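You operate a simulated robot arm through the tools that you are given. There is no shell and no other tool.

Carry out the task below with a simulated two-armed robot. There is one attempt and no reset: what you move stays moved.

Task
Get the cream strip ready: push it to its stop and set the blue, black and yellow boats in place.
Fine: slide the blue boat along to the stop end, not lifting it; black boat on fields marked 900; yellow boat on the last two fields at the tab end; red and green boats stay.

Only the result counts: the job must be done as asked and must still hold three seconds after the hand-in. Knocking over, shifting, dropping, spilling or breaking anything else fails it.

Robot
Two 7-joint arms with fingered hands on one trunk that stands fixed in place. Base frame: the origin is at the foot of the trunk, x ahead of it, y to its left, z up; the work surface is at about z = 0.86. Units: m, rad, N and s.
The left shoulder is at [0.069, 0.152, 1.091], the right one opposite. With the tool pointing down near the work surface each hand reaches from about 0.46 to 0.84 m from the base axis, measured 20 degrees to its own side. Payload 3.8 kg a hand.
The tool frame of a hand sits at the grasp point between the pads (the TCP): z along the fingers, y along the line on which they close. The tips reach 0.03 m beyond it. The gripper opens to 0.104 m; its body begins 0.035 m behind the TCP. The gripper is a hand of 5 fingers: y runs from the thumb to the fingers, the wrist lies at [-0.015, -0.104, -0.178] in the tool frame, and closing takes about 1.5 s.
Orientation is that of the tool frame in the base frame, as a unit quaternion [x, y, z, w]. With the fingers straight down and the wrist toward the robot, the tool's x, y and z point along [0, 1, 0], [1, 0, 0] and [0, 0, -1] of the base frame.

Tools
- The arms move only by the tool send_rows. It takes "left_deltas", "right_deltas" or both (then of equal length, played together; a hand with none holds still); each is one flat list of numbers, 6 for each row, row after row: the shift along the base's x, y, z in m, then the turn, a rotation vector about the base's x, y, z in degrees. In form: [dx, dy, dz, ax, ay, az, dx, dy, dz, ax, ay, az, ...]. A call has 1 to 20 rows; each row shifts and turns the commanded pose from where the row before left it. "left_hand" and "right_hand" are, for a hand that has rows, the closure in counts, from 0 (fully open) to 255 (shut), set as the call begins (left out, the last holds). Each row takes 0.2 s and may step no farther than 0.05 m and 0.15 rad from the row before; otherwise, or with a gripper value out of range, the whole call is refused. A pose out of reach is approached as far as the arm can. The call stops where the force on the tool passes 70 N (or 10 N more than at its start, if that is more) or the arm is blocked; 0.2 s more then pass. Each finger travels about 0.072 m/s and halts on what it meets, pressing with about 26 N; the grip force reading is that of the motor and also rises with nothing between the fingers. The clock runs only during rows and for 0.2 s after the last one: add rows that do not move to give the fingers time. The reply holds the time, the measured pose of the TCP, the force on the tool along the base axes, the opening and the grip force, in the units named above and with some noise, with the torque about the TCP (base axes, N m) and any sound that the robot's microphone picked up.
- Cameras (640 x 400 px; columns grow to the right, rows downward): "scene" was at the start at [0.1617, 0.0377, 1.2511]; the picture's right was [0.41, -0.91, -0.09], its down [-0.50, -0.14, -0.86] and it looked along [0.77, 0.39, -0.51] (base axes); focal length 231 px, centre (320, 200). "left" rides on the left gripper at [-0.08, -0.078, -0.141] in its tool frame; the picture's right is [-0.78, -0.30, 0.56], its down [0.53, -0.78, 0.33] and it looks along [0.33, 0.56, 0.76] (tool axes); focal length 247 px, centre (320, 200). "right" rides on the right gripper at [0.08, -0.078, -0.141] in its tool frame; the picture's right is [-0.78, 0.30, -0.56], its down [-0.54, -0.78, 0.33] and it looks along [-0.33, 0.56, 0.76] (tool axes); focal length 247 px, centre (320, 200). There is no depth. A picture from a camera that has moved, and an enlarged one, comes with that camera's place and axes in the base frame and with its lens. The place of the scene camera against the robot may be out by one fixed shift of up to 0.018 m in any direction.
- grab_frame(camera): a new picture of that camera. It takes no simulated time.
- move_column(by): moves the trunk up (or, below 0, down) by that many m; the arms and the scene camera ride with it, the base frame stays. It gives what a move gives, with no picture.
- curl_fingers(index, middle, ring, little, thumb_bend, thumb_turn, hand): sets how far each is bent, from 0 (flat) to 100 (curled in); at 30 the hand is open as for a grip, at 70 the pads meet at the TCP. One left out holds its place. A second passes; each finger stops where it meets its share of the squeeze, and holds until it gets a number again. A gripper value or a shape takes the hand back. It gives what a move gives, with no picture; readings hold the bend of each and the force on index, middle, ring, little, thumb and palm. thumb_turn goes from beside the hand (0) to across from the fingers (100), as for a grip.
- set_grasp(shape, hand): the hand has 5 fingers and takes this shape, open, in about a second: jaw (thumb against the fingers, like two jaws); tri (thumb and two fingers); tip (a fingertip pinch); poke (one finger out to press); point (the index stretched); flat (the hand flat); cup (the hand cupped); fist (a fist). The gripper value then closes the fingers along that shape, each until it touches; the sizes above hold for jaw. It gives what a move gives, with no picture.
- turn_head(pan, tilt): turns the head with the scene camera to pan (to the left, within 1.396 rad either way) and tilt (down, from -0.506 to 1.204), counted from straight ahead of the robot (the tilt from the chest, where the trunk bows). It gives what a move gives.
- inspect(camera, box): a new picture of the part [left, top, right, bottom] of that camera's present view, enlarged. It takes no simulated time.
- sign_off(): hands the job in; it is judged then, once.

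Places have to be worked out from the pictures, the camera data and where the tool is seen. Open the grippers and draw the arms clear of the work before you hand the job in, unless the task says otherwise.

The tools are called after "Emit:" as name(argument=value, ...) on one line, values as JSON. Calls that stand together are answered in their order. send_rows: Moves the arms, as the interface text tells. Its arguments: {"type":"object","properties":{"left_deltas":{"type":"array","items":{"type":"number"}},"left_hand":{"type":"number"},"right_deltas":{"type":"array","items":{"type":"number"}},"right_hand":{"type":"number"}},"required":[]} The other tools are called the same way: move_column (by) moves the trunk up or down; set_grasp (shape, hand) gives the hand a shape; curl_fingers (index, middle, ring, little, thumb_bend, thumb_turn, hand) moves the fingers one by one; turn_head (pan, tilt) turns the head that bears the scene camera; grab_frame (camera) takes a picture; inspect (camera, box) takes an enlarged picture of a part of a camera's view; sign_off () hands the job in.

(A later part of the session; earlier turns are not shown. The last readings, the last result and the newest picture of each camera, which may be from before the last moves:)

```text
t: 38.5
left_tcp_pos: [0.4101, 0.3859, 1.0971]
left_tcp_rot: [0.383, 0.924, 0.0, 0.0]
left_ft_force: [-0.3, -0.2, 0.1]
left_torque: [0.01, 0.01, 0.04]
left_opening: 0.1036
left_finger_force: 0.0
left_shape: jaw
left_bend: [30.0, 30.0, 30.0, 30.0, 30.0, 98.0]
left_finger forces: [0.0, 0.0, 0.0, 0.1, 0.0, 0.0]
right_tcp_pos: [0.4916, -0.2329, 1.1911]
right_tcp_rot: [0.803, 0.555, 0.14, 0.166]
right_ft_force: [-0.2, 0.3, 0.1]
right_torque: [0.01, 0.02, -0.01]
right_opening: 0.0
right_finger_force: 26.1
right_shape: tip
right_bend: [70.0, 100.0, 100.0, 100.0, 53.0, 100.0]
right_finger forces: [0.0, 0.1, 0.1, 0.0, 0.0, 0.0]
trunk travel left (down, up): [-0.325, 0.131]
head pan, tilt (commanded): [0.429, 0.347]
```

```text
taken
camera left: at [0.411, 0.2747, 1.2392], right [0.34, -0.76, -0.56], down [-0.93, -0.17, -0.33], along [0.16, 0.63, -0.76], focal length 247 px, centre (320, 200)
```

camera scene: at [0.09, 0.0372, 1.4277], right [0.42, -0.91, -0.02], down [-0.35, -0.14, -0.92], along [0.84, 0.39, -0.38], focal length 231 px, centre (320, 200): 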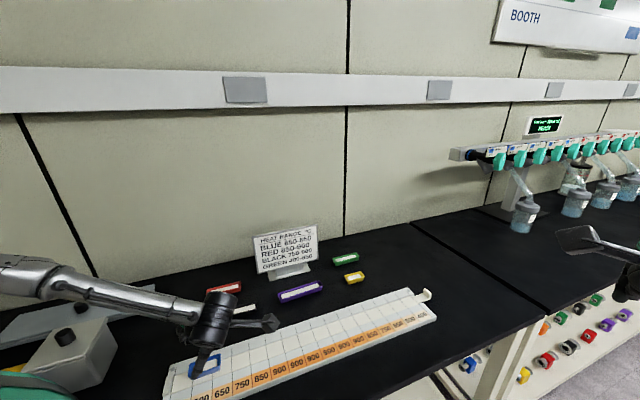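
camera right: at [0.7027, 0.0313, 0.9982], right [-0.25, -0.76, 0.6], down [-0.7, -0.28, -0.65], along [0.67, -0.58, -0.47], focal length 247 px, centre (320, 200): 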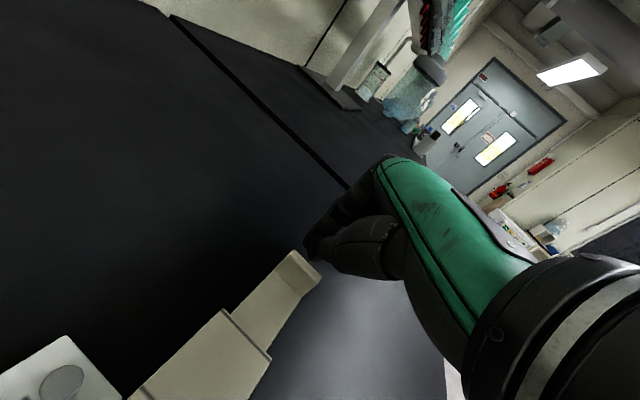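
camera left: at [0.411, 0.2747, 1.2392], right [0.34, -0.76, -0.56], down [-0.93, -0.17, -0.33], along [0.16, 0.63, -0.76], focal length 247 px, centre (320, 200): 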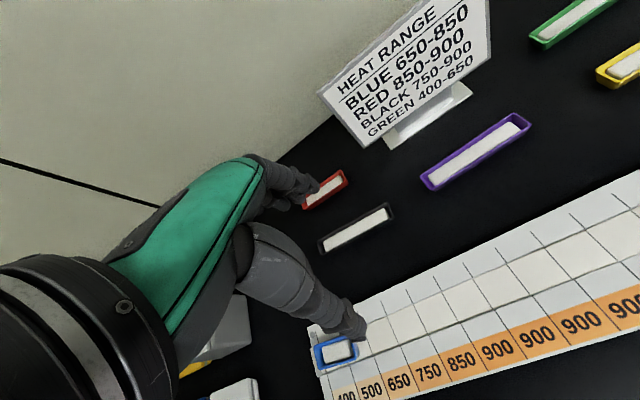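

The hand is upright again at yaw 45°, and the black boat is in clear view. I zoom on it and its neighbours for exact positions.

Emit:
inspect(camera="left", box=[290, 150, 450, 270])

Emit:
inspect(camera="left", box=[400, 220, 640, 400])

```text
3.33 times, centred on (370, 210) of left
camera zoom: at [0.411, 0.2747, 1.2392], right [0.34, -0.76, -0.56], down [-0.93, -0.17, -0.33], along [0.16, 0.63, -0.76], focal length 823 px, centre (153, 167)
```

zoom: 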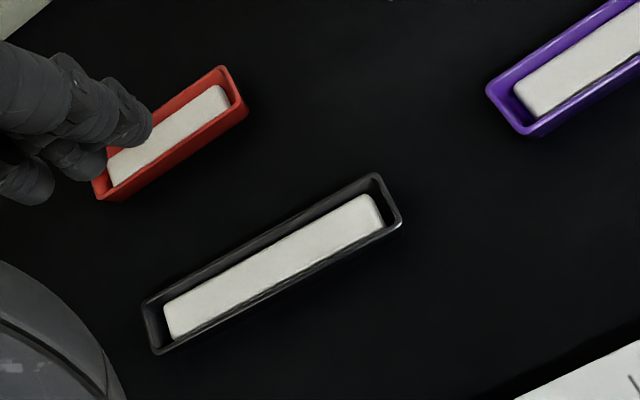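

```text
2.22 times, centred on (520, 310) of left
camera zoom: at [0.411, 0.2747, 1.2392], right [0.34, -0.76, -0.56], down [-0.93, -0.17, -0.33], along [0.16, 0.63, -0.76], focal length 549 px, centre (-124, -44)
```

zoom: 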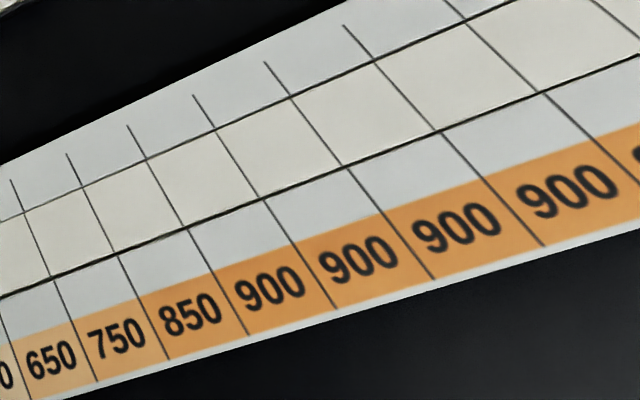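

Black boat: centre (0.449, 0.485), axis about −46°, rim 0.142 x 0.029 m. I move over it with the jaw partly closed (about 0.07) to keep clear of the red boat behind.

Emit:
send_rows(left_deltas=[0.00975, 0.02475, -0.025, 0, 0, 0, 0.00975, 0.02475, -0.03, 0, 0, 0, 0.00975, 0.02475, -0.03, 0, 0, 0, 0.00975, 0.02475, -0.03, 0, 0, 0, 0, 0, 0, 0, 0, 0], left_hand=80)

Emit:
grab_frame(camera="left")

Emit:
grab_frame(camera="scene")

```text
t: 39.8
left_tcp_pos: [0.4479, 0.4845, 0.9805]
left_tcp_rot: [0.383, 0.924, 0.0, 0.0]
left_ft_force: [0.4, 0.6, -0.1]
left_torque: [-0.04, 0.04, 0.05]
left_opening: 0.0716
left_finger_force: 0.1
left_shape: jaw
left_bend: [27.0, 37.0, 34.0, 35.0, 59.0, 99.0]
left_finger forces: [0.1, 0.0, 0.0, 0.1, 0.0, 0.0]
right_tcp_pos: [0.492, -0.2318, 1.1916]
right_tcp_rot: [0.803, 0.554, 0.14, 0.167]
right_ft_force: [-0.4, 0.8, 0.4]
right_torque: [0.0, 0.0, 0.01]
right_opening: 0.0
right_finger_force: 26.0
right_shape: tip
right_bend: [70.0, 100.0, 100.0, 100.0, 53.0, 100.0]
right_finger forces: [0.0, 0.0, 0.0, 0.1, 0.0, 0.0]
trunk travel left (down, up): [-0.325, 0.131]
head pan, tilt (commanded): [0.429, 0.347]
```

```text
taken
camera left: at [0.4485, 0.3723, 1.1217], right [0.34, -0.76, -0.56], down [-0.93, -0.17, -0.33], along [0.16, 0.63, -0.76], focal length 247 px, centre (320, 200)
```

left: 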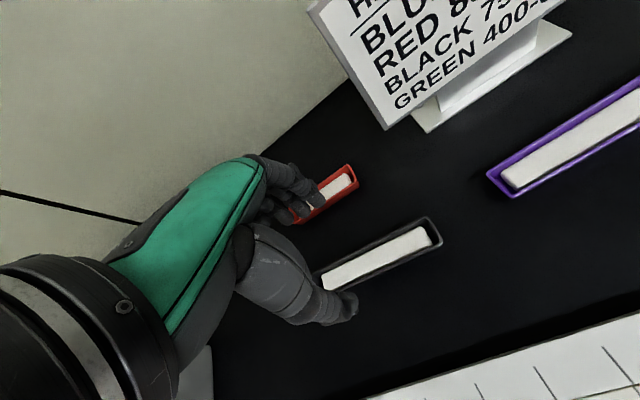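

```text
taken
camera scene: at [0.0897, 0.0374, 1.4277], right [0.42, -0.91, -0.02], down [-0.35, -0.14, -0.92], along [0.84, 0.39, -0.38], focal length 231 px, centre (320, 200)
```

scene: 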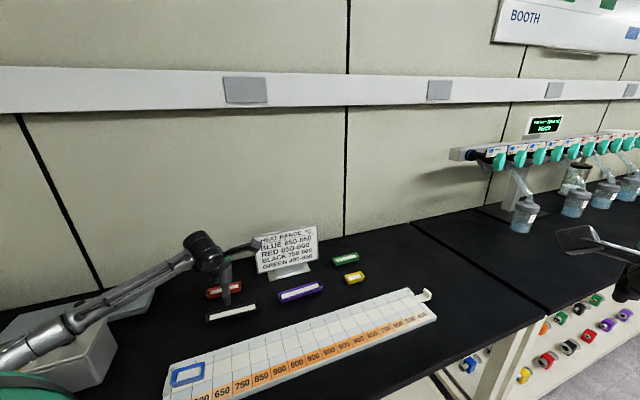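

I zoom in to check where the fingers and thumb will come down relative to the black and red boats, and how the forearm clears the grey box.

Emit:
inspect(camera="left", box=[230, 150, 450, 340])

Emit:
inspect(camera="scene", box=[0, 220, 280, 400])

```text
2.11 times, centred on (340, 245) of left
camera zoom: at [0.4485, 0.3723, 1.1217], right [0.34, -0.76, -0.56], down [-0.93, -0.17, -0.33], along [0.16, 0.63, -0.76], focal length 520 px, centre (278, 105)
```

zoom: 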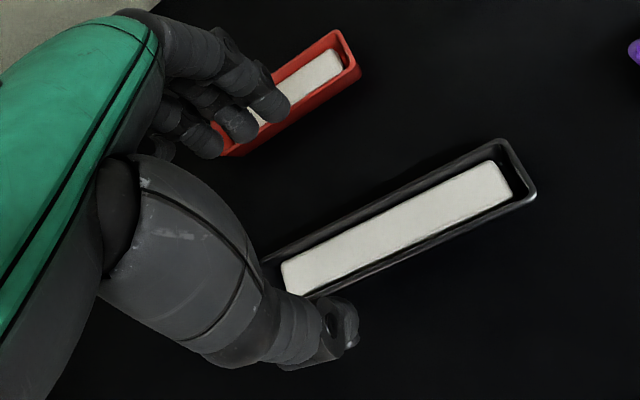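

```text
2.22 times, centred on (140, 310) of scene
camera zoom: at [0.0897, 0.0374, 1.4277], right [0.42, -0.91, -0.02], down [-0.35, -0.14, -0.92], along [0.84, 0.39, -0.38], focal length 514 px, centre (720, -44)
```

zoom: 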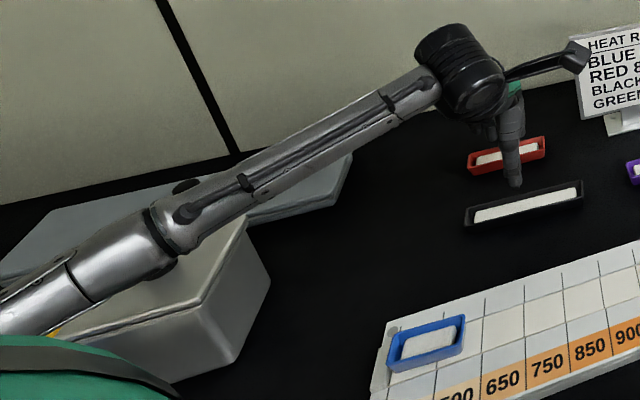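

Geometry check: index and thumb oppose at tool x = 0, other fingers fan out to one side, so a thumb-plus-two-finger grip will be better balanced. I switch to "tri", partly closed, and look again.

Emit:
set_grasp(hand="left", shape="tri")

Emit:
send_rows(left_deltas=[0.0025, -0.0025, 0, 0, 0, -1, 0.002, -0.002, 0, 0, 0, 0, 0, 0, 0, 0, 0, 0, 0, 0, 0, 0, 0, 0], left_hand=80)

Emit:
inspect(camera="left", box=[230, 150, 450, 340])

```text
t: 40.6
left_tcp_pos: [0.448, 0.484, 0.9801]
left_tcp_rot: [0.383, 0.924, 0.0, 0.0]
left_ft_force: [0.6, -0.1, 0.5]
left_torque: [0.01, -0.01, -0.01]
left_opening: 0.1042
left_finger_force: 0.0
left_shape: tri
left_bend: [30.0, 30.0, 99.0, 99.0, 30.0, 98.0]
left_finger forces: [0.0, 0.1, 0.0, 0.0, 0.0, 0.0]
right_tcp_pos: [0.4921, -0.232, 1.1917]
right_tcp_rot: [0.803, 0.554, 0.14, 0.166]
right_ft_force: [0.2, 0.3, 0.6]
right_torque: [0.0, 0.02, -0.03]
right_opening: 0.0
right_finger_force: 26.1
right_shape: tip
right_bend: [70.0, 100.0, 100.0, 100.0, 53.0, 100.0]
right_finger forces: [0.0, 0.0, 0.0, 0.0, 0.0, 0.0]
trunk travel left (down, up): [-0.325, 0.131]
head pan, tilt (commanded): [0.429, 0.347]
```

```text
t: 41.6
left_tcp_pos: [0.4518, 0.4811, 0.9811]
left_tcp_rot: [0.391, 0.921, 0.0, 0.0]
left_ft_force: [0.0, 0.1, -0.7]
left_torque: [0.0, -0.01, 0.0]
left_opening: 0.0716
left_finger_force: 0.1
left_shape: tri
left_bend: [73.0, 37.0, 99.0, 99.0, 59.0, 99.0]
left_finger forces: [0.0, 0.0, 0.0, 0.0, 0.0, 0.0]
right_tcp_pos: [0.4921, -0.2322, 1.1927]
right_tcp_rot: [0.803, 0.554, 0.14, 0.166]
right_ft_force: [-0.4, 0.0, -0.5]
right_torque: [-0.01, -0.04, -0.01]
right_opening: 0.0
right_finger_force: 26.2
right_shape: tip
right_bend: [70.0, 100.0, 100.0, 100.0, 53.0, 100.0]
right_finger forces: [0.0, 0.1, 0.0, 0.0, 0.0, 0.0]
trunk travel left (down, up): [-0.325, 0.131]
head pan, tilt (commanded): [0.429, 0.347]
```

```text
2.11 times, centred on (340, 245) of left
camera zoom: at [0.4515, 0.3683, 1.1227], right [0.33, -0.76, -0.56], down [-0.93, -0.16, -0.33], along [0.17, 0.63, -0.76], focal length 520 px, centre (278, 105)
```

zoom: 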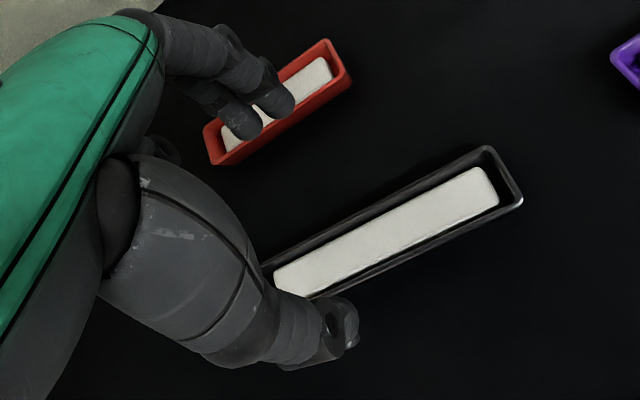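

Index and middle now oppose the thumb, both sides well outside the black boat and clear of the red one. I lower so that the tips come just above the bench.

Emit:
send_rows(left_deltas=[0, 0, -0.03, 0, 0, 0, 0, 0, -0.03, 0, 0, 0, 0, 0, -0.02, 0, 0, 0, 0, 0, 0, 0, 0, 0])

Emit:
inspect(camera="left", box=[230, 150, 450, 340])

Emit:
inspect(camera="scene", box=[150, 240, 310, 350])

```text
t: 42.6
left_tcp_pos: [0.4522, 0.4818, 0.902]
left_tcp_rot: [0.391, 0.92, -0.001, -0.001]
left_ft_force: [0.0, 0.0, -0.2]
left_torque: [0.01, -0.02, -0.01]
left_opening: 0.0717
left_finger_force: 0.1
left_shape: tri
left_bend: [73.0, 37.0, 99.0, 99.0, 59.0, 99.0]
left_finger forces: [0.1, 0.0, 0.0, 0.1, 0.1, 0.0]
right_tcp_pos: [0.4926, -0.233, 1.1923]
right_tcp_rot: [0.803, 0.555, 0.141, 0.166]
right_ft_force: [-0.3, 0.0, -0.4]
right_torque: [0.01, 0.0, 0.01]
right_opening: 0.0
right_finger_force: 25.8
right_shape: tip
right_bend: [70.0, 100.0, 100.0, 100.0, 53.0, 100.0]
right_finger forces: [0.1, 0.0, 0.0, 0.0, 0.0, 0.0]
trunk travel left (down, up): [-0.325, 0.131]
head pan, tilt (commanded): [0.429, 0.347]
```

```text
2.11 times, centred on (340, 245) of left
camera zoom: at [0.4514, 0.3692, 1.0428], right [0.33, -0.76, -0.56], down [-0.93, -0.16, -0.33], along [0.17, 0.63, -0.76], focal length 520 px, centre (278, 105)
```

zoom: 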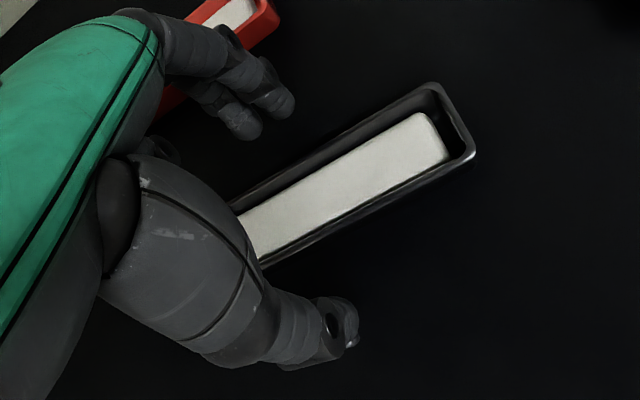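

```text
3.64 times, centred on (230, 295) of scene
camera zoom: at [0.0899, 0.0377, 1.4277], right [0.42, -0.91, -0.02], down [-0.35, -0.14, -0.92], along [0.84, 0.39, -0.38], focal length 841 px, centre (647, -146)
```

zoom: 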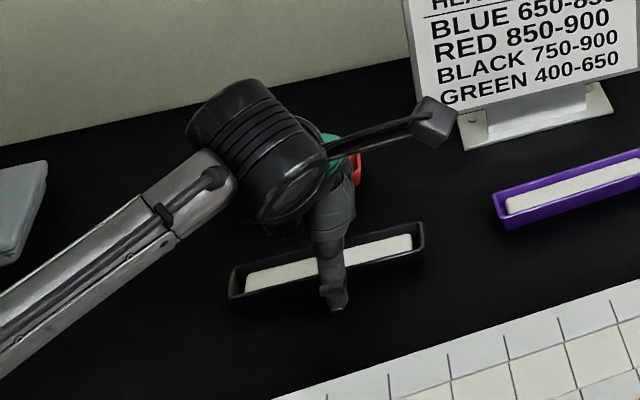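

Centring is good (boat centre n≈0.660 vs TCP 0.660). I go down another 6 mm and close on the boat.

Emit:
send_rows(left_deltas=[0, 0, -0.006, 0, 0, 0, 0, 0, 0, 0, 0, 0])

Emit:
send_rows(left_deltas=[0, 0, 0, 0, 0, 0, 0, 0, 0, 0, 0, 0, 0, 0, 0, 0, 0, 0, 0, 0, 0, 0, 0, 0, 0, 0, 0, 0, 0, 0, 0, 0, 0, 0, 0, 0, 0, 0, 0, 0, 0, 0, 0, 0, 0, 0, 0, 0], left_hand=255)

Emit:
inspect(camera="left", box=[230, 150, 450, 340])

Emit:
inspect(camera="scene", box=[150, 240, 310, 350])

```text
t: 43.2
left_tcp_pos: [0.4519, 0.4815, 0.8955]
left_tcp_rot: [0.391, 0.921, 0.0, 0.001]
left_ft_force: [-0.4, -0.3, 0.0]
left_torque: [-0.01, -0.01, 0.04]
left_opening: 0.0718
left_finger_force: 0.1
left_shape: tri
left_bend: [73.0, 37.0, 99.0, 99.0, 59.0, 99.0]
left_finger forces: [0.0, 0.0, 0.1, 0.1, 0.0, 0.1]
right_tcp_pos: [0.4931, -0.2326, 1.1927]
right_tcp_rot: [0.803, 0.555, 0.14, 0.166]
right_ft_force: [1.0, -0.5, -0.4]
right_torque: [0.0, -0.01, 0.0]
right_opening: 0.0
right_finger_force: 25.5
right_shape: tip
right_bend: [70.0, 100.0, 100.0, 100.0, 53.0, 100.0]
right_finger forces: [0.0, 0.0, 0.1, 0.0, 0.1, 0.1]
trunk travel left (down, up): [-0.325, 0.131]
head pan, tilt (commanded): [0.429, 0.347]
```

```text
t: 45.0
left_tcp_pos: [0.4529, 0.4819, 0.8957]
left_tcp_rot: [0.391, 0.921, 0.001, 0.0]
left_ft_force: [-0.1, 0.9, 0.4]
left_torque: [-0.01, 0.01, 0.0]
left_opening: 0.0247
left_finger_force: 26.5
left_shape: tri
left_bend: [74.0, 57.0, 100.0, 100.0, 74.0, 100.0]
left_finger forces: [11.8, 11.4, 0.1, 0.0, 23.1, 0.0]
right_tcp_pos: [0.4923, -0.2335, 1.1915]
right_tcp_rot: [0.803, 0.555, 0.141, 0.166]
right_ft_force: [0.5, -0.4, 0.3]
right_torque: [0.0, 0.0, 0.0]
right_opening: 0.0001
right_finger_force: 26.4
right_shape: tip
right_bend: [70.0, 100.0, 100.0, 100.0, 53.0, 100.0]
right_finger forces: [0.0, 0.0, 0.1, 0.0, 0.1, 0.0]
trunk travel left (down, up): [-0.325, 0.131]
head pan, tilt (commanded): [0.429, 0.347]
```

```text
2.11 times, centred on (340, 245) of left
camera zoom: at [0.4516, 0.3696, 1.0371], right [0.33, -0.76, -0.56], down [-0.93, -0.16, -0.33], along [0.17, 0.63, -0.76], focal length 520 px, centre (278, 105)
```

zoom: 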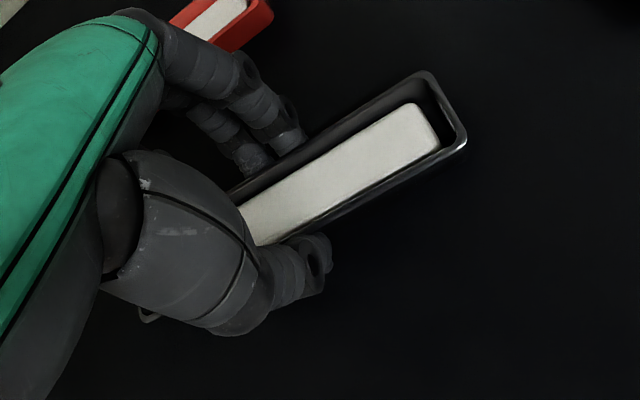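

```text
3.64 times, centred on (230, 295) of scene
camera zoom: at [0.09, 0.0378, 1.4276], right [0.42, -0.91, -0.02], down [-0.35, -0.14, -0.92], along [0.84, 0.39, -0.38], focal length 841 px, centre (647, -146)
```

zoom: 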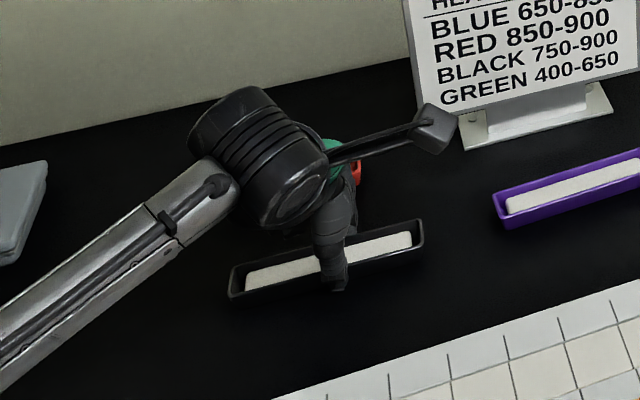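

Firm, balanced grip (index 11.8, middle 11.4, thumb 23 N). I lift the black boat straight up and check that it hangs level.

Emit:
send_rows(left_deltas=[0, 0, 0.01, 0, 0, 0, 0, 0, 0.02, 0, 0, 0, 0, 0, 0.025, 0, 0, 0, 0, 0, 0.025, 0, 0, 0, 0, 0, 0, 0, 0, 0])

Emit:
inspect(camera="left", box=[230, 150, 450, 340])

Emit:
inspect(camera="scene", box=[150, 220, 310, 330])

```text
t: 46.2
left_tcp_pos: [0.4534, 0.4816, 0.9735]
left_tcp_rot: [0.392, 0.92, 0.0, -0.001]
left_ft_force: [0.1, 0.7, -1.2]
left_torque: [-0.03, -0.04, 0.0]
left_opening: 0.0247
left_finger_force: 26.0
left_shape: tri
left_bend: [74.0, 57.0, 100.0, 100.0, 74.0, 100.0]
left_finger forces: [11.9, 11.4, 0.1, 0.0, 23.0, 0.0]
right_tcp_pos: [0.4929, -0.2322, 1.1918]
right_tcp_rot: [0.803, 0.555, 0.14, 0.166]
right_ft_force: [-0.1, -0.2, 0.0]
right_torque: [0.03, 0.01, -0.03]
right_opening: 0.0
right_finger_force: 25.7
right_shape: tip
right_bend: [70.0, 100.0, 100.0, 100.0, 53.0, 100.0]
right_finger forces: [0.0, 0.1, 0.1, 0.0, 0.1, 0.0]
trunk travel left (down, up): [-0.325, 0.131]
head pan, tilt (commanded): [0.429, 0.347]
```

```text
2.11 times, centred on (340, 245) of left
camera zoom: at [0.4525, 0.3684, 1.1163], right [0.33, -0.76, -0.56], down [-0.93, -0.15, -0.33], along [0.17, 0.63, -0.76], focal length 520 px, centre (278, 105)
```

zoom: 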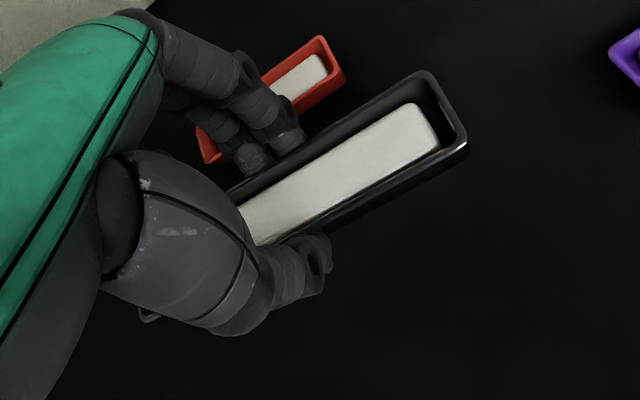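

```text
3.64 times, centred on (230, 275) of scene
camera zoom: at [0.09, 0.0379, 1.4276], right [0.42, -0.91, -0.02], down [-0.35, -0.14, -0.92], along [0.84, 0.39, -0.38], focal length 841 px, centre (647, -73)
```

zoom: 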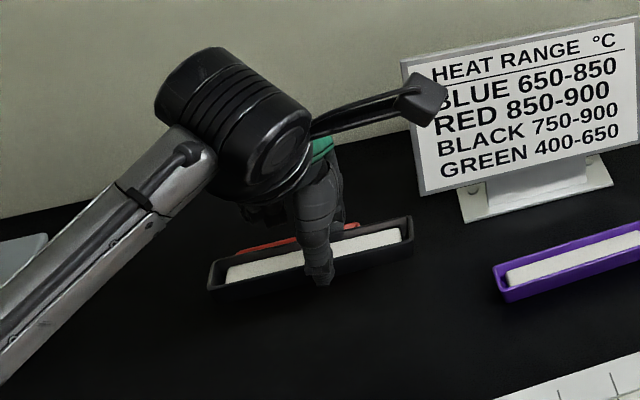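

The boat lifts level and does not slip; its centre is ~4 mm toward tool +x and its axis about 3° off the hand's. I carry it over the middle of the 900 fields (centre target (0.477, 0.237)), turning +3° to match the strip.

Emit:
send_rows(left_deltas=[0.0036, -0.0356, 0, 0, 0, 0.43, 0.0036, -0.0356, 0, 0, 0, 0.43, 0.0036, -0.0356, 0, 0, 0, 0.43, 0.0036, -0.0356, 0, 0, 0, 0.43, 0.0036, -0.0356, 0, 0, 0, 0.43, 0.0036, -0.0356, 0, 0, 0, 0.43, 0.0036, -0.0356, 0, 0, 0, 0.42, 0, 0, 0, 0, 0, 0])

Emit:
grab_frame(camera="left")

Emit:
inspect(camera="scene", box=[180, 260, 420, 400])

```text
t: 48.0
left_tcp_pos: [0.4784, 0.2293, 0.9744]
left_tcp_rot: [0.366, 0.931, 0.0, 0.0]
left_ft_force: [-0.4, 0.8, 0.4]
left_torque: [0.0, 0.01, -0.01]
left_opening: 0.0248
left_finger_force: 26.0
left_shape: tri
left_bend: [74.0, 57.0, 100.0, 100.0, 74.0, 100.0]
left_finger forces: [11.7, 11.5, 0.0, 0.0, 23.3, 0.1]
right_tcp_pos: [0.4924, -0.2323, 1.1918]
right_tcp_rot: [0.803, 0.554, 0.141, 0.166]
right_ft_force: [-0.6, -0.4, -0.8]
right_torque: [0.0, 0.0, -0.01]
right_opening: 0.0002
right_finger_force: 26.4
right_shape: tip
right_bend: [70.0, 100.0, 100.0, 100.0, 53.0, 100.0]
right_finger forces: [0.0, 0.0, 0.0, 0.1, 0.1, 0.0]
trunk travel left (down, up): [-0.325, 0.131]
head pan, tilt (commanded): [0.429, 0.347]
```

```text
taken
camera left: at [0.4838, 0.1172, 1.1159], right [0.37, -0.75, -0.56], down [-0.92, -0.2, -0.33], along [0.13, 0.63, -0.76], focal length 247 px, centre (320, 200)
```

left: 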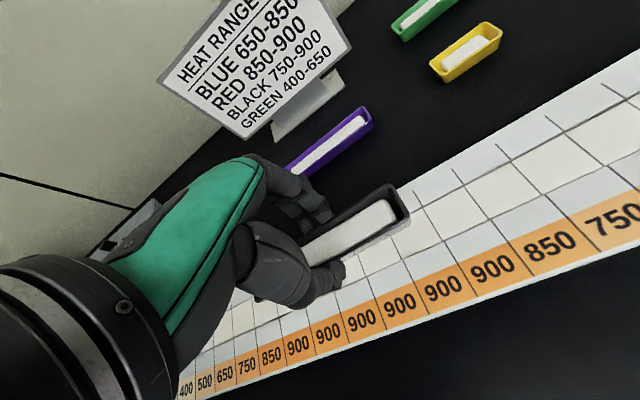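

```text
2.67 times, centred on (300, 330) of scene
camera zoom: at [0.0898, 0.0383, 1.4276], right [0.42, -0.91, -0.02], down [-0.35, -0.14, -0.92], along [0.84, 0.39, -0.38], focal length 617 px, centre (373, -147)
```

zoom: 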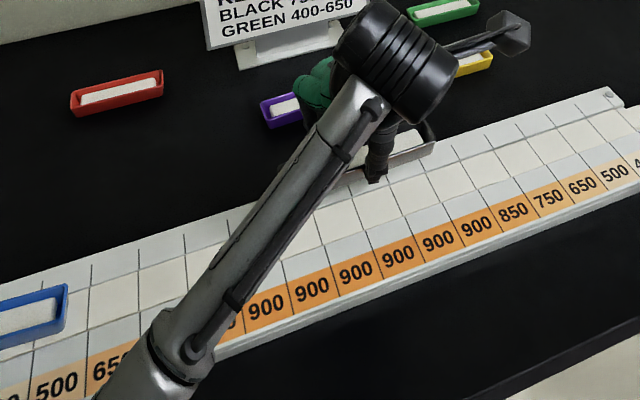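

TCP is (0.478, 0.229) with the boat over the 900s; I correct 3 mm and lower to about 2 cm above the strip to check alignment.

Emit:
send_rows(left_deltas=[0.0004, 0.0032, -0.02, 0, 0, 0, 0, 0, -0.025, 0, 0, 0, 0, 0, 0, 0, 0, 0])

Emit:
inspect(camera="left", box=[270, 150, 470, 330])

Emit:
inspect(camera="scene", box=[270, 290, 370, 360])

```text
t: 48.9
left_tcp_pos: [0.4774, 0.2326, 0.93]
left_tcp_rot: [0.366, 0.931, -0.001, 0.0]
left_ft_force: [-0.4, 1.1, -1.0]
left_torque: [0.01, -0.03, 0.03]
left_opening: 0.0249
left_finger_force: 26.3
left_shape: tri
left_bend: [74.0, 57.0, 100.0, 100.0, 74.0, 100.0]
left_finger forces: [11.8, 11.4, 0.0, 0.1, 23.1, 0.0]
right_tcp_pos: [0.4925, -0.232, 1.1921]
right_tcp_rot: [0.803, 0.555, 0.141, 0.166]
right_ft_force: [-0.1, -0.1, -0.5]
right_torque: [0.05, 0.01, -0.01]
right_opening: 0.0001
right_finger_force: 25.8
right_shape: tip
right_bend: [70.0, 100.0, 100.0, 100.0, 53.0, 100.0]
right_finger forces: [0.0, 0.0, 0.0, 0.0, 0.0, 0.1]
trunk travel left (down, up): [-0.325, 0.131]
head pan, tilt (commanded): [0.429, 0.347]
```

```text
2.22 times, centred on (370, 240) of left
camera zoom: at [0.4832, 0.1208, 1.0721], right [0.37, -0.75, -0.56], down [-0.92, -0.2, -0.33], along [0.13, 0.63, -0.76], focal length 549 px, centre (209, 111)
```

zoom: 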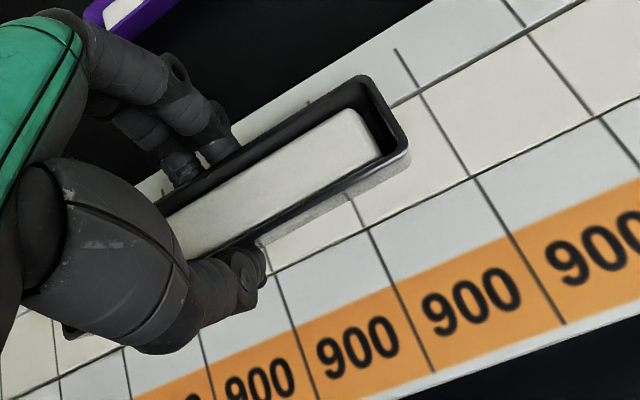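

```text
5.71 times, centred on (320, 325) of scene
camera zoom: at [0.0901, 0.0376, 1.4276], right [0.42, -0.91, -0.02], down [-0.35, -0.14, -0.92], along [0.84, 0.39, -0.38], focal length 1322 px, centre (320, -514)
```

zoom: 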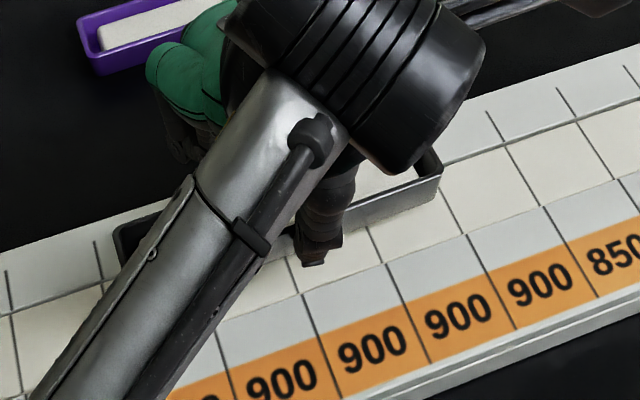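

Position is good (boat centre s≈0.168, n≈0.504 vs strip 0.503), but compared with the strip edges in the picture the boat is turned about 3° too far. I turn back 2.5° and lower 1 cm.

Emit:
send_rows(left_deltas=[0, 0, 0, 0, 0, -2.5, 0, 0, -0.01, 0, 0, 0, 0, 0, 0, 0, 0, 0])

Emit:
inspect(camera="left", box=[270, 150, 470, 330])

```text
t: 49.6
left_tcp_pos: [0.4783, 0.2343, 0.9202]
left_tcp_rot: [0.387, 0.922, 0.0, 0.0]
left_ft_force: [-0.4, -0.5, -1.6]
left_torque: [-0.02, -0.02, 0.01]
left_opening: 0.0249
left_finger_force: 26.2
left_shape: tri
left_bend: [74.0, 57.0, 100.0, 100.0, 74.0, 100.0]
left_finger forces: [11.7, 11.4, 0.0, 0.1, 23.1, 0.0]
right_tcp_pos: [0.4922, -0.2328, 1.1927]
right_tcp_rot: [0.803, 0.554, 0.14, 0.167]
right_ft_force: [0.7, -0.2, 0.2]
right_torque: [0.0, 0.01, 0.0]
right_opening: 0.0001
right_finger_force: 26.3
right_shape: tip
right_bend: [70.0, 100.0, 100.0, 100.0, 53.0, 100.0]
right_finger forces: [0.0, 0.1, 0.0, 0.0, 0.0, 0.0]
trunk travel left (down, up): [-0.325, 0.131]
head pan, tilt (commanded): [0.429, 0.347]
```

```text
2.22 times, centred on (370, 240) of left
camera zoom: at [0.4784, 0.1219, 1.0617], right [0.33, -0.76, -0.56], down [-0.93, -0.16, -0.33], along [0.16, 0.63, -0.76], focal length 549 px, centre (209, 111)
```

zoom: 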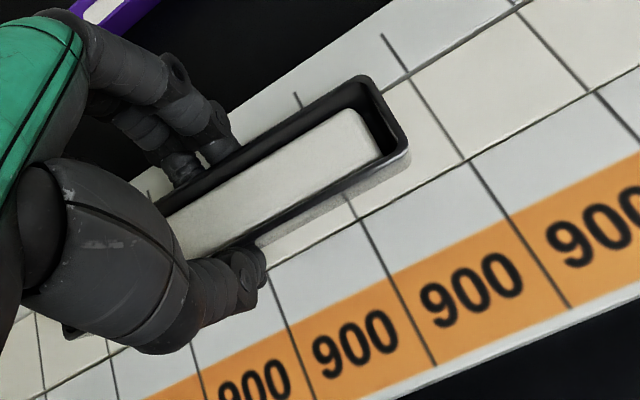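

Still about 2° off against the strip edges; I turn another −1.7° and continue down slowly, watching the vertical force.

Emit:
send_rows(left_deltas=[0, 0, 0, 0, 0, -1.7, 0, 0, -0.008, 0, 0, 0, 0, 0, 0, 0, 0, 0])

Emit:
inspect(camera="left", box=[270, 150, 470, 330])

Emit:
inspect(camera="scene", box=[270, 290, 370, 360])

```text
t: 50.5
left_tcp_pos: [0.4781, 0.234, 0.912]
left_tcp_rot: [0.4, 0.916, 0.0, 0.0]
left_ft_force: [0.5, -0.4, -0.9]
left_torque: [-0.01, 0.03, -0.01]
left_opening: 0.0247
left_finger_force: 26.0
left_shape: tri
left_bend: [74.0, 57.0, 100.0, 100.0, 74.0, 100.0]
left_finger forces: [11.8, 11.4, 0.0, 0.0, 23.1, 0.1]
right_tcp_pos: [0.4929, -0.2322, 1.191]
right_tcp_rot: [0.803, 0.555, 0.14, 0.166]
right_ft_force: [-0.1, 0.2, 0.0]
right_torque: [0.01, 0.0, 0.04]
right_opening: 0.0002
right_finger_force: 25.7
right_shape: tip
right_bend: [70.0, 100.0, 100.0, 100.0, 53.0, 100.0]
right_finger forces: [0.0, 0.0, 0.0, 0.0, 0.0, 0.1]
trunk travel left (down, up): [-0.325, 0.131]
head pan, tilt (commanded): [0.429, 0.347]
```

```text
2.22 times, centred on (370, 240) of left
camera zoom: at [0.4749, 0.1227, 1.0544], right [0.31, -0.77, -0.56], down [-0.93, -0.14, -0.33], along [0.18, 0.62, -0.76], focal length 549 px, centre (209, 111)
```

zoom: 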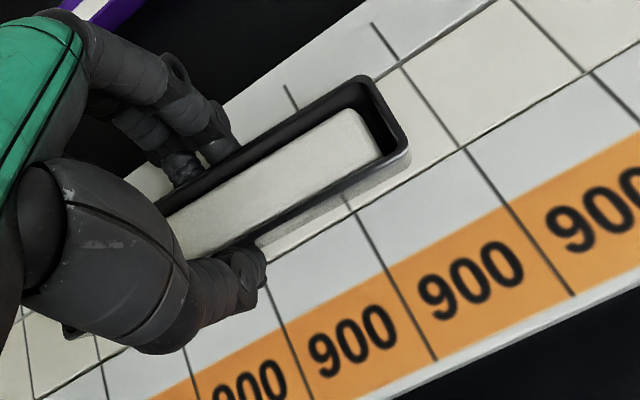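

```text
5.71 times, centred on (320, 325) of scene
camera zoom: at [0.0901, 0.0376, 1.4276], right [0.42, -0.91, -0.02], down [-0.35, -0.14, -0.92], along [0.84, 0.39, -0.38], focal length 1322 px, centre (320, -514)
```

zoom: 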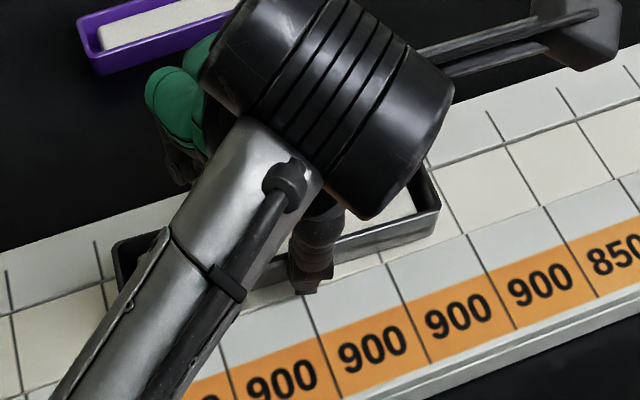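

The two views disagree slightly on the boat's angle, so I take closer enlargements before setting down.

Emit:
inspect(camera="scene", box=[280, 325, 310, 345])

Emit:
inspect(camera="scene", box=[320, 310, 350, 340])

Emit:
inspect(camera="left", box=[310, 170, 420, 250])

```text
16.00 times, centred on (295, 335) of scene
camera zoom: at [0.0901, 0.0376, 1.4276], right [0.42, -0.91, -0.02], down [-0.35, -0.14, -0.92], along [0.84, 0.39, -0.38], focal length 3702 px, centre (720, -1960)
```

zoom: 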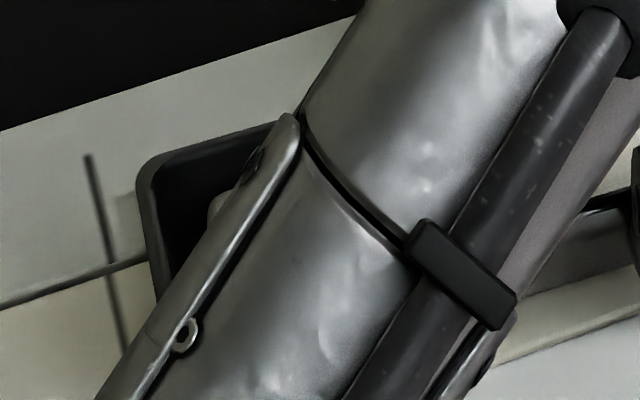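

```text
13.33 times, centred on (335, 325) of scene
camera zoom: at [0.0901, 0.0376, 1.4276], right [0.42, -0.91, -0.02], down [-0.35, -0.14, -0.92], along [0.84, 0.39, -0.38], focal length 3085 px, centre (120, -1467)
```

zoom: 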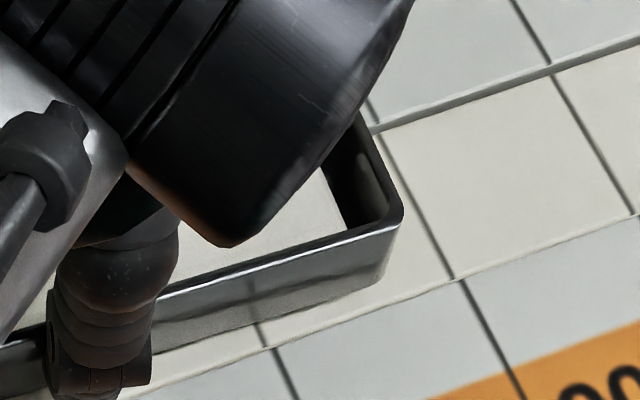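

```text
5.00 times, centred on (365, 210) of left
camera zoom: at [0.4749, 0.1227, 1.0544], right [0.31, -0.77, -0.56], down [-0.93, -0.14, -0.33], along [0.18, 0.62, -0.76], focal length 1235 px, centre (95, 150)
```

zoom: 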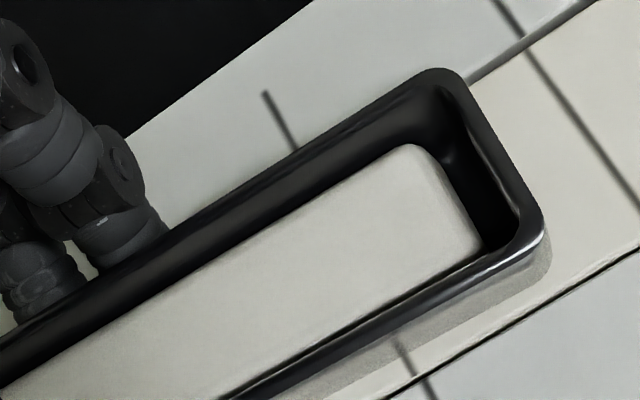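

Close-ups show the boat parallel to the strip within about 1° and centred on it. I lower in 1.5 mm steps until it touches.

Emit:
send_rows(left_deltas=[0, 0, -0.0015, 0, 0, 0, 0, 0, -0.0015, 0, 0, 0])

Emit:
inspect(camera="scene", box=[320, 310, 350, 340])

```text
t: 51.0
left_tcp_pos: [0.4776, 0.2341, 0.9108]
left_tcp_rot: [0.401, 0.916, 0.001, 0.0]
left_ft_force: [0.4, -0.4, 0.8]
left_torque: [0.02, 0.02, -0.03]
left_opening: 0.0245
left_finger_force: 26.0
left_shape: tri
left_bend: [74.0, 57.0, 100.0, 100.0, 74.0, 100.0]
left_finger forces: [11.8, 11.4, 0.0, 0.0, 23.3, 0.0]
right_tcp_pos: [0.4926, -0.2322, 1.1923]
right_tcp_rot: [0.803, 0.555, 0.141, 0.166]
right_ft_force: [0.2, -0.2, 0.1]
right_torque: [0.0, -0.02, 0.01]
right_opening: 0.0
right_finger_force: 26.1
right_shape: tip
right_bend: [70.0, 100.0, 100.0, 100.0, 53.0, 100.0]
right_finger forces: [0.1, 0.0, 0.1, 0.0, 0.1, 0.1]
trunk travel left (down, up): [-0.325, 0.131]
head pan, tilt (commanded): [0.429, 0.347]
```

```text
13.33 times, centred on (335, 325) of scene
camera zoom: at [0.0897, 0.0374, 1.4277], right [0.42, -0.91, -0.02], down [-0.35, -0.14, -0.92], along [0.84, 0.39, -0.38], focal length 3085 px, centre (120, -1467)
```

zoom: 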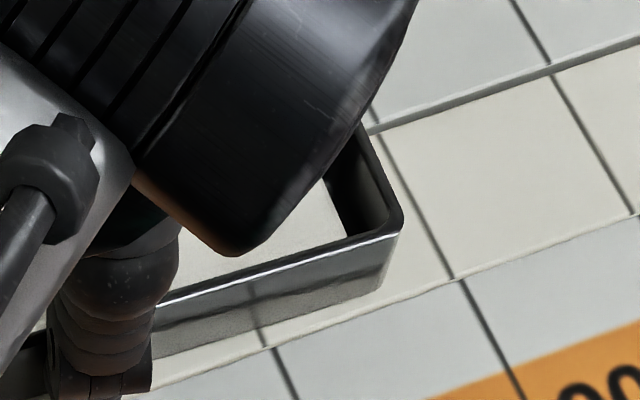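

The force is still at the noise level; I lower a little further.

Emit:
send_rows(left_deltas=[0, 0, -0.001, 0, 0, 0, 0, 0, -0.001, 0, 0, 0])

Emit:
inspect(camera="scene", box=[320, 310, 350, 340])

```text
t: 51.6
left_tcp_pos: [0.4787, 0.2343, 0.9076]
left_tcp_rot: [0.401, 0.916, 0.001, 0.002]
left_ft_force: [0.3, -0.6, 9.9]
left_torque: [0.03, -0.03, -0.02]
left_opening: 0.0249
left_finger_force: 25.1
left_shape: tri
left_bend: [74.0, 57.0, 100.0, 100.0, 74.0, 100.0]
left_finger forces: [12.2, 12.2, 0.0, 0.0, 24.4, 0.0]
right_tcp_pos: [0.4921, -0.2337, 1.1922]
right_tcp_rot: [0.803, 0.555, 0.141, 0.167]
right_ft_force: [0.3, -0.2, 0.0]
right_torque: [0.01, 0.02, 0.0]
right_opening: 0.0002
right_finger_force: 25.9
right_shape: tip
right_bend: [70.0, 100.0, 100.0, 100.0, 53.0, 100.0]
right_finger forces: [0.1, 0.0, 0.0, 0.1, 0.0, 0.0]
trunk travel left (down, up): [-0.325, 0.131]
head pan, tilt (commanded): [0.429, 0.347]
```

```text
13.33 times, centred on (335, 325) of scene
camera zoom: at [0.0887, 0.0369, 1.4279], right [0.42, -0.91, -0.02], down [-0.35, -0.14, -0.93], along [0.84, 0.39, -0.38], focal length 3085 px, centre (120, -1467)
```

zoom: 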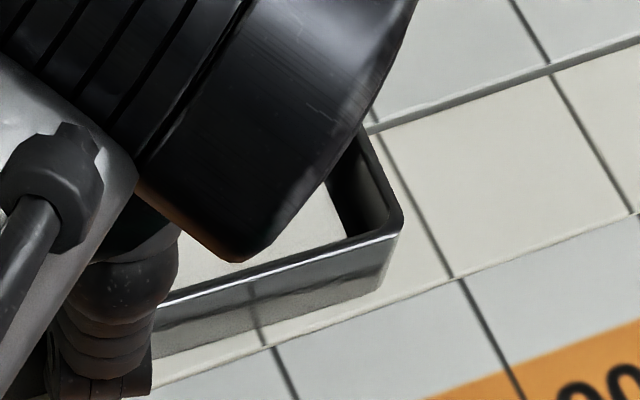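

The boat is seated (10 N down). I ease the press by 1 mm and open the fingers.

Emit:
send_rows(left_deltas=[0, 0, 0.001, 0, 0, 0])

Emit:
send_rows(left_deltas=[0, 0, 0, 0, 0, 0, 0, 0, 0, 0, 0, 0, 0, 0, 0, 0, 0, 0, 0, 0, 0, 0, 0, 0, 0, 0, 0, 0, 0, 0], left_hand=100)

Emit:
inspect(camera="left", box=[270, 150, 470, 330])

```text
t: 52.0
left_tcp_pos: [0.4782, 0.2348, 0.909]
left_tcp_rot: [0.4, 0.916, 0.0, 0.001]
left_ft_force: [1.8, 0.5, 8.4]
left_torque: [0.02, -0.1, 0.0]
left_opening: 0.0255
left_finger_force: 25.7
left_shape: tri
left_bend: [74.0, 57.0, 100.0, 100.0, 75.0, 100.0]
left_finger forces: [12.7, 12.7, 0.1, 0.0, 24.0, 0.0]
right_tcp_pos: [0.4914, -0.2324, 1.1914]
right_tcp_rot: [0.803, 0.555, 0.14, 0.166]
right_ft_force: [-0.3, -1.1, -0.3]
right_torque: [-0.05, 0.03, 0.03]
right_opening: 0.0
right_finger_force: 25.8
right_shape: tip
right_bend: [70.0, 100.0, 100.0, 100.0, 53.0, 100.0]
right_finger forces: [0.0, 0.0, 0.0, 0.1, 0.0, 0.1]
trunk travel left (down, up): [-0.325, 0.131]
head pan, tilt (commanded): [0.429, 0.347]
```

```text
t: 53.2
left_tcp_pos: [0.4779, 0.2343, 0.908]
left_tcp_rot: [0.401, 0.916, -0.001, 0.0]
left_ft_force: [-0.7, 0.1, -0.1]
left_torque: [0.0, -0.02, 0.03]
left_opening: 0.0628
left_finger_force: 0.1
left_shape: tri
left_bend: [74.0, 40.0, 99.0, 99.0, 64.0, 100.0]
left_finger forces: [0.1, 0.0, 0.0, 0.1, 0.1, 0.0]
right_tcp_pos: [0.4928, -0.2324, 1.192]
right_tcp_rot: [0.803, 0.555, 0.141, 0.166]
right_ft_force: [0.4, -0.8, 0.6]
right_torque: [0.0, -0.05, -0.01]
right_opening: 0.0
right_finger_force: 26.1
right_shape: tip
right_bend: [70.0, 100.0, 100.0, 100.0, 53.0, 100.0]
right_finger forces: [0.1, 0.0, 0.0, 0.0, 0.1, 0.0]
trunk travel left (down, up): [-0.325, 0.131]
head pan, tilt (commanded): [0.429, 0.347]
```

```text
2.22 times, centred on (370, 240) of left
camera zoom: at [0.4751, 0.1227, 1.0507], right [0.31, -0.77, -0.56], down [-0.93, -0.14, -0.33], along [0.18, 0.62, -0.76], focal length 549 px, centre (209, 111)
```

zoom: 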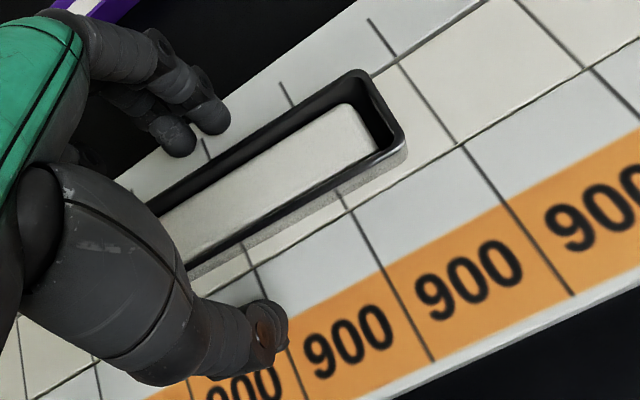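

Released cleanly; the black boat lies on the 900 fields. I lift the hand high, and then bring the trunk back down for reach to the yellow boat.

Emit:
send_rows(left_deltas=[0, 0, 0.03, 0, 0, 0, 0, 0, 0.04, 0, 0, 0, 0, 0, 0.045, 0, 0, 0, 0.01, 0, 0.045, 0, 0, 0, 0.01, 0, 0.045, 0, 0, 0, 0.01, 0, 0.03, 0, 0, 0])

Emit:
grab_frame(camera="scene")

Emit:
inspect(camera="scene", box=[240, 280, 400, 380])

```text
t: 54.6
left_tcp_pos: [0.5062, 0.2333, 1.1455]
left_tcp_rot: [0.401, 0.916, 0.0, -0.001]
left_ft_force: [-0.4, 0.2, 0.5]
left_torque: [0.01, -0.04, 0.02]
left_opening: 0.0632
left_finger_force: 0.0
left_shape: tri
left_bend: [74.0, 40.0, 99.0, 99.0, 64.0, 100.0]
left_finger forces: [0.0, 0.1, 0.0, 0.0, 0.1, 0.0]
right_tcp_pos: [0.492, -0.2331, 1.1919]
right_tcp_rot: [0.803, 0.555, 0.141, 0.166]
right_ft_force: [0.2, 0.0, 0.2]
right_torque: [0.03, 0.01, 0.01]
right_opening: 0.0002
right_finger_force: 25.9
right_shape: tip
right_bend: [70.0, 100.0, 100.0, 100.0, 53.0, 100.0]
right_finger forces: [0.0, 0.0, 0.1, 0.0, 0.0, 0.1]
trunk travel left (down, up): [-0.325, 0.131]
head pan, tilt (commanded): [0.429, 0.347]
```

```text
taken
camera scene: at [0.09, 0.0368, 1.4277], right [0.42, -0.91, -0.02], down [-0.35, -0.14, -0.92], along [0.84, 0.39, -0.38], focal length 231 px, centre (320, 200)
```

scene: 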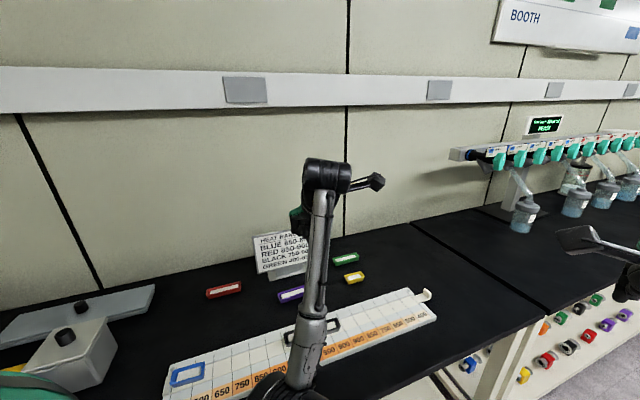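

```text
4.00 times, centred on (320, 330) of scene
camera zoom: at [0.09, 0.0368, 1.4277], right [0.42, -0.91, -0.02], down [-0.35, -0.14, -0.92], along [0.84, 0.39, -0.38], focal length 926 px, centre (320, -320)
```

zoom: 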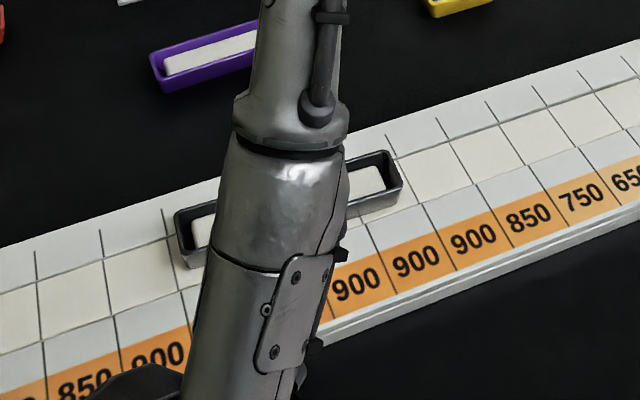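

The black boat lies within the 900 fields. I lower the trunk 0.15 m again; the left hand ends near z 0.995, still above everything.

Emit:
move_column(by=-0.15)

Emit:
grab_frame(camera="left")

Emit:
grab_frame(camera="scene")

```text
t: 56.4
left_tcp_pos: [0.5075, 0.2347, 0.9938]
left_tcp_rot: [0.399, 0.917, 0.001, 0.001]
left_ft_force: [-0.3, 0.4, 0.1]
left_torque: [0.02, -0.02, 0.01]
left_opening: 0.0629
left_finger_force: 0.1
left_shape: tri
left_bend: [74.0, 40.0, 99.0, 99.0, 64.0, 100.0]
left_finger forces: [0.0, 0.0, 0.1, 0.1, 0.0, 0.0]
right_tcp_pos: [0.4915, -0.2332, 1.0423]
right_tcp_rot: [0.803, 0.555, 0.141, 0.166]
right_ft_force: [-0.6, 0.3, 0.3]
right_torque: [-0.01, -0.05, 0.0]
right_opening: 0.0
right_finger_force: 25.7
right_shape: tip
right_bend: [70.0, 100.0, 100.0, 100.0, 53.0, 100.0]
right_finger forces: [0.0, 0.0, 0.0, 0.0, 0.0, 0.0]
trunk travel left (down, up): [-0.175, 0.281]
head pan, tilt (commanded): [0.429, 0.347]
```

```text
taken
camera left: at [0.5048, 0.1226, 1.1359], right [0.31, -0.77, -0.56], down [-0.93, -0.14, -0.33], along [0.18, 0.62, -0.76], focal length 247 px, centre (320, 200)
```

left: 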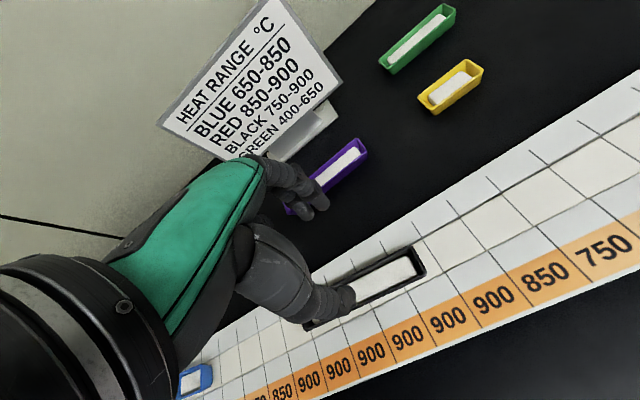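

```text
taken
camera scene: at [0.1612, 0.0375, 1.2513], right [0.41, -0.91, -0.09], down [-0.5, -0.14, -0.86], along [0.77, 0.39, -0.51], focal length 231 px, centre (320, 200)
```

scene: 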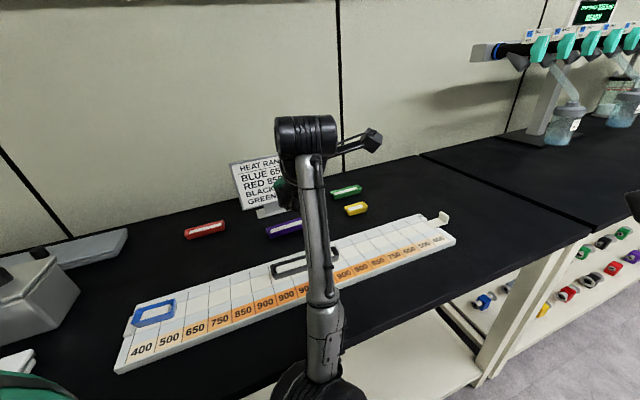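

I measure the yellow and green boats from the hand camera.

Emit:
inspect(camera="left", box=[370, 0, 530, 120])

Emit:
inspect(camera="left", box=[280, 220, 480, 360])

```text
3.33 times, centred on (450, 60) of left
camera zoom: at [0.5048, 0.1226, 1.1359], right [0.31, -0.77, -0.56], down [-0.93, -0.14, -0.33], along [0.18, 0.62, -0.76], focal length 823 px, centre (-113, 667)
```

zoom: 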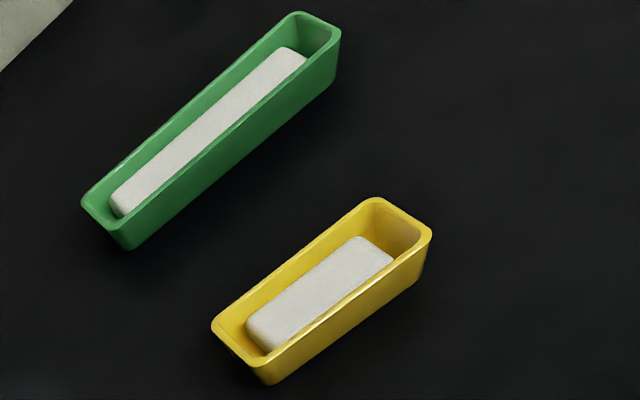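

```text
2.86 times, centred on (380, 290) of left
camera zoom: at [0.5048, 0.1226, 1.1359], right [0.31, -0.77, -0.56], down [-0.93, -0.14, -0.33], along [0.18, 0.62, -0.76], focal length 706 px, centre (149, -57)
```

zoom: 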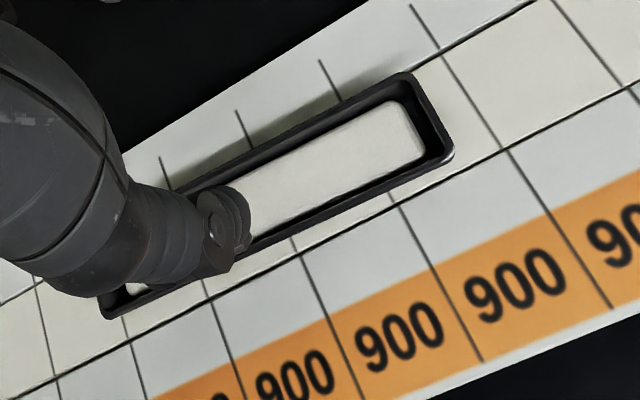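

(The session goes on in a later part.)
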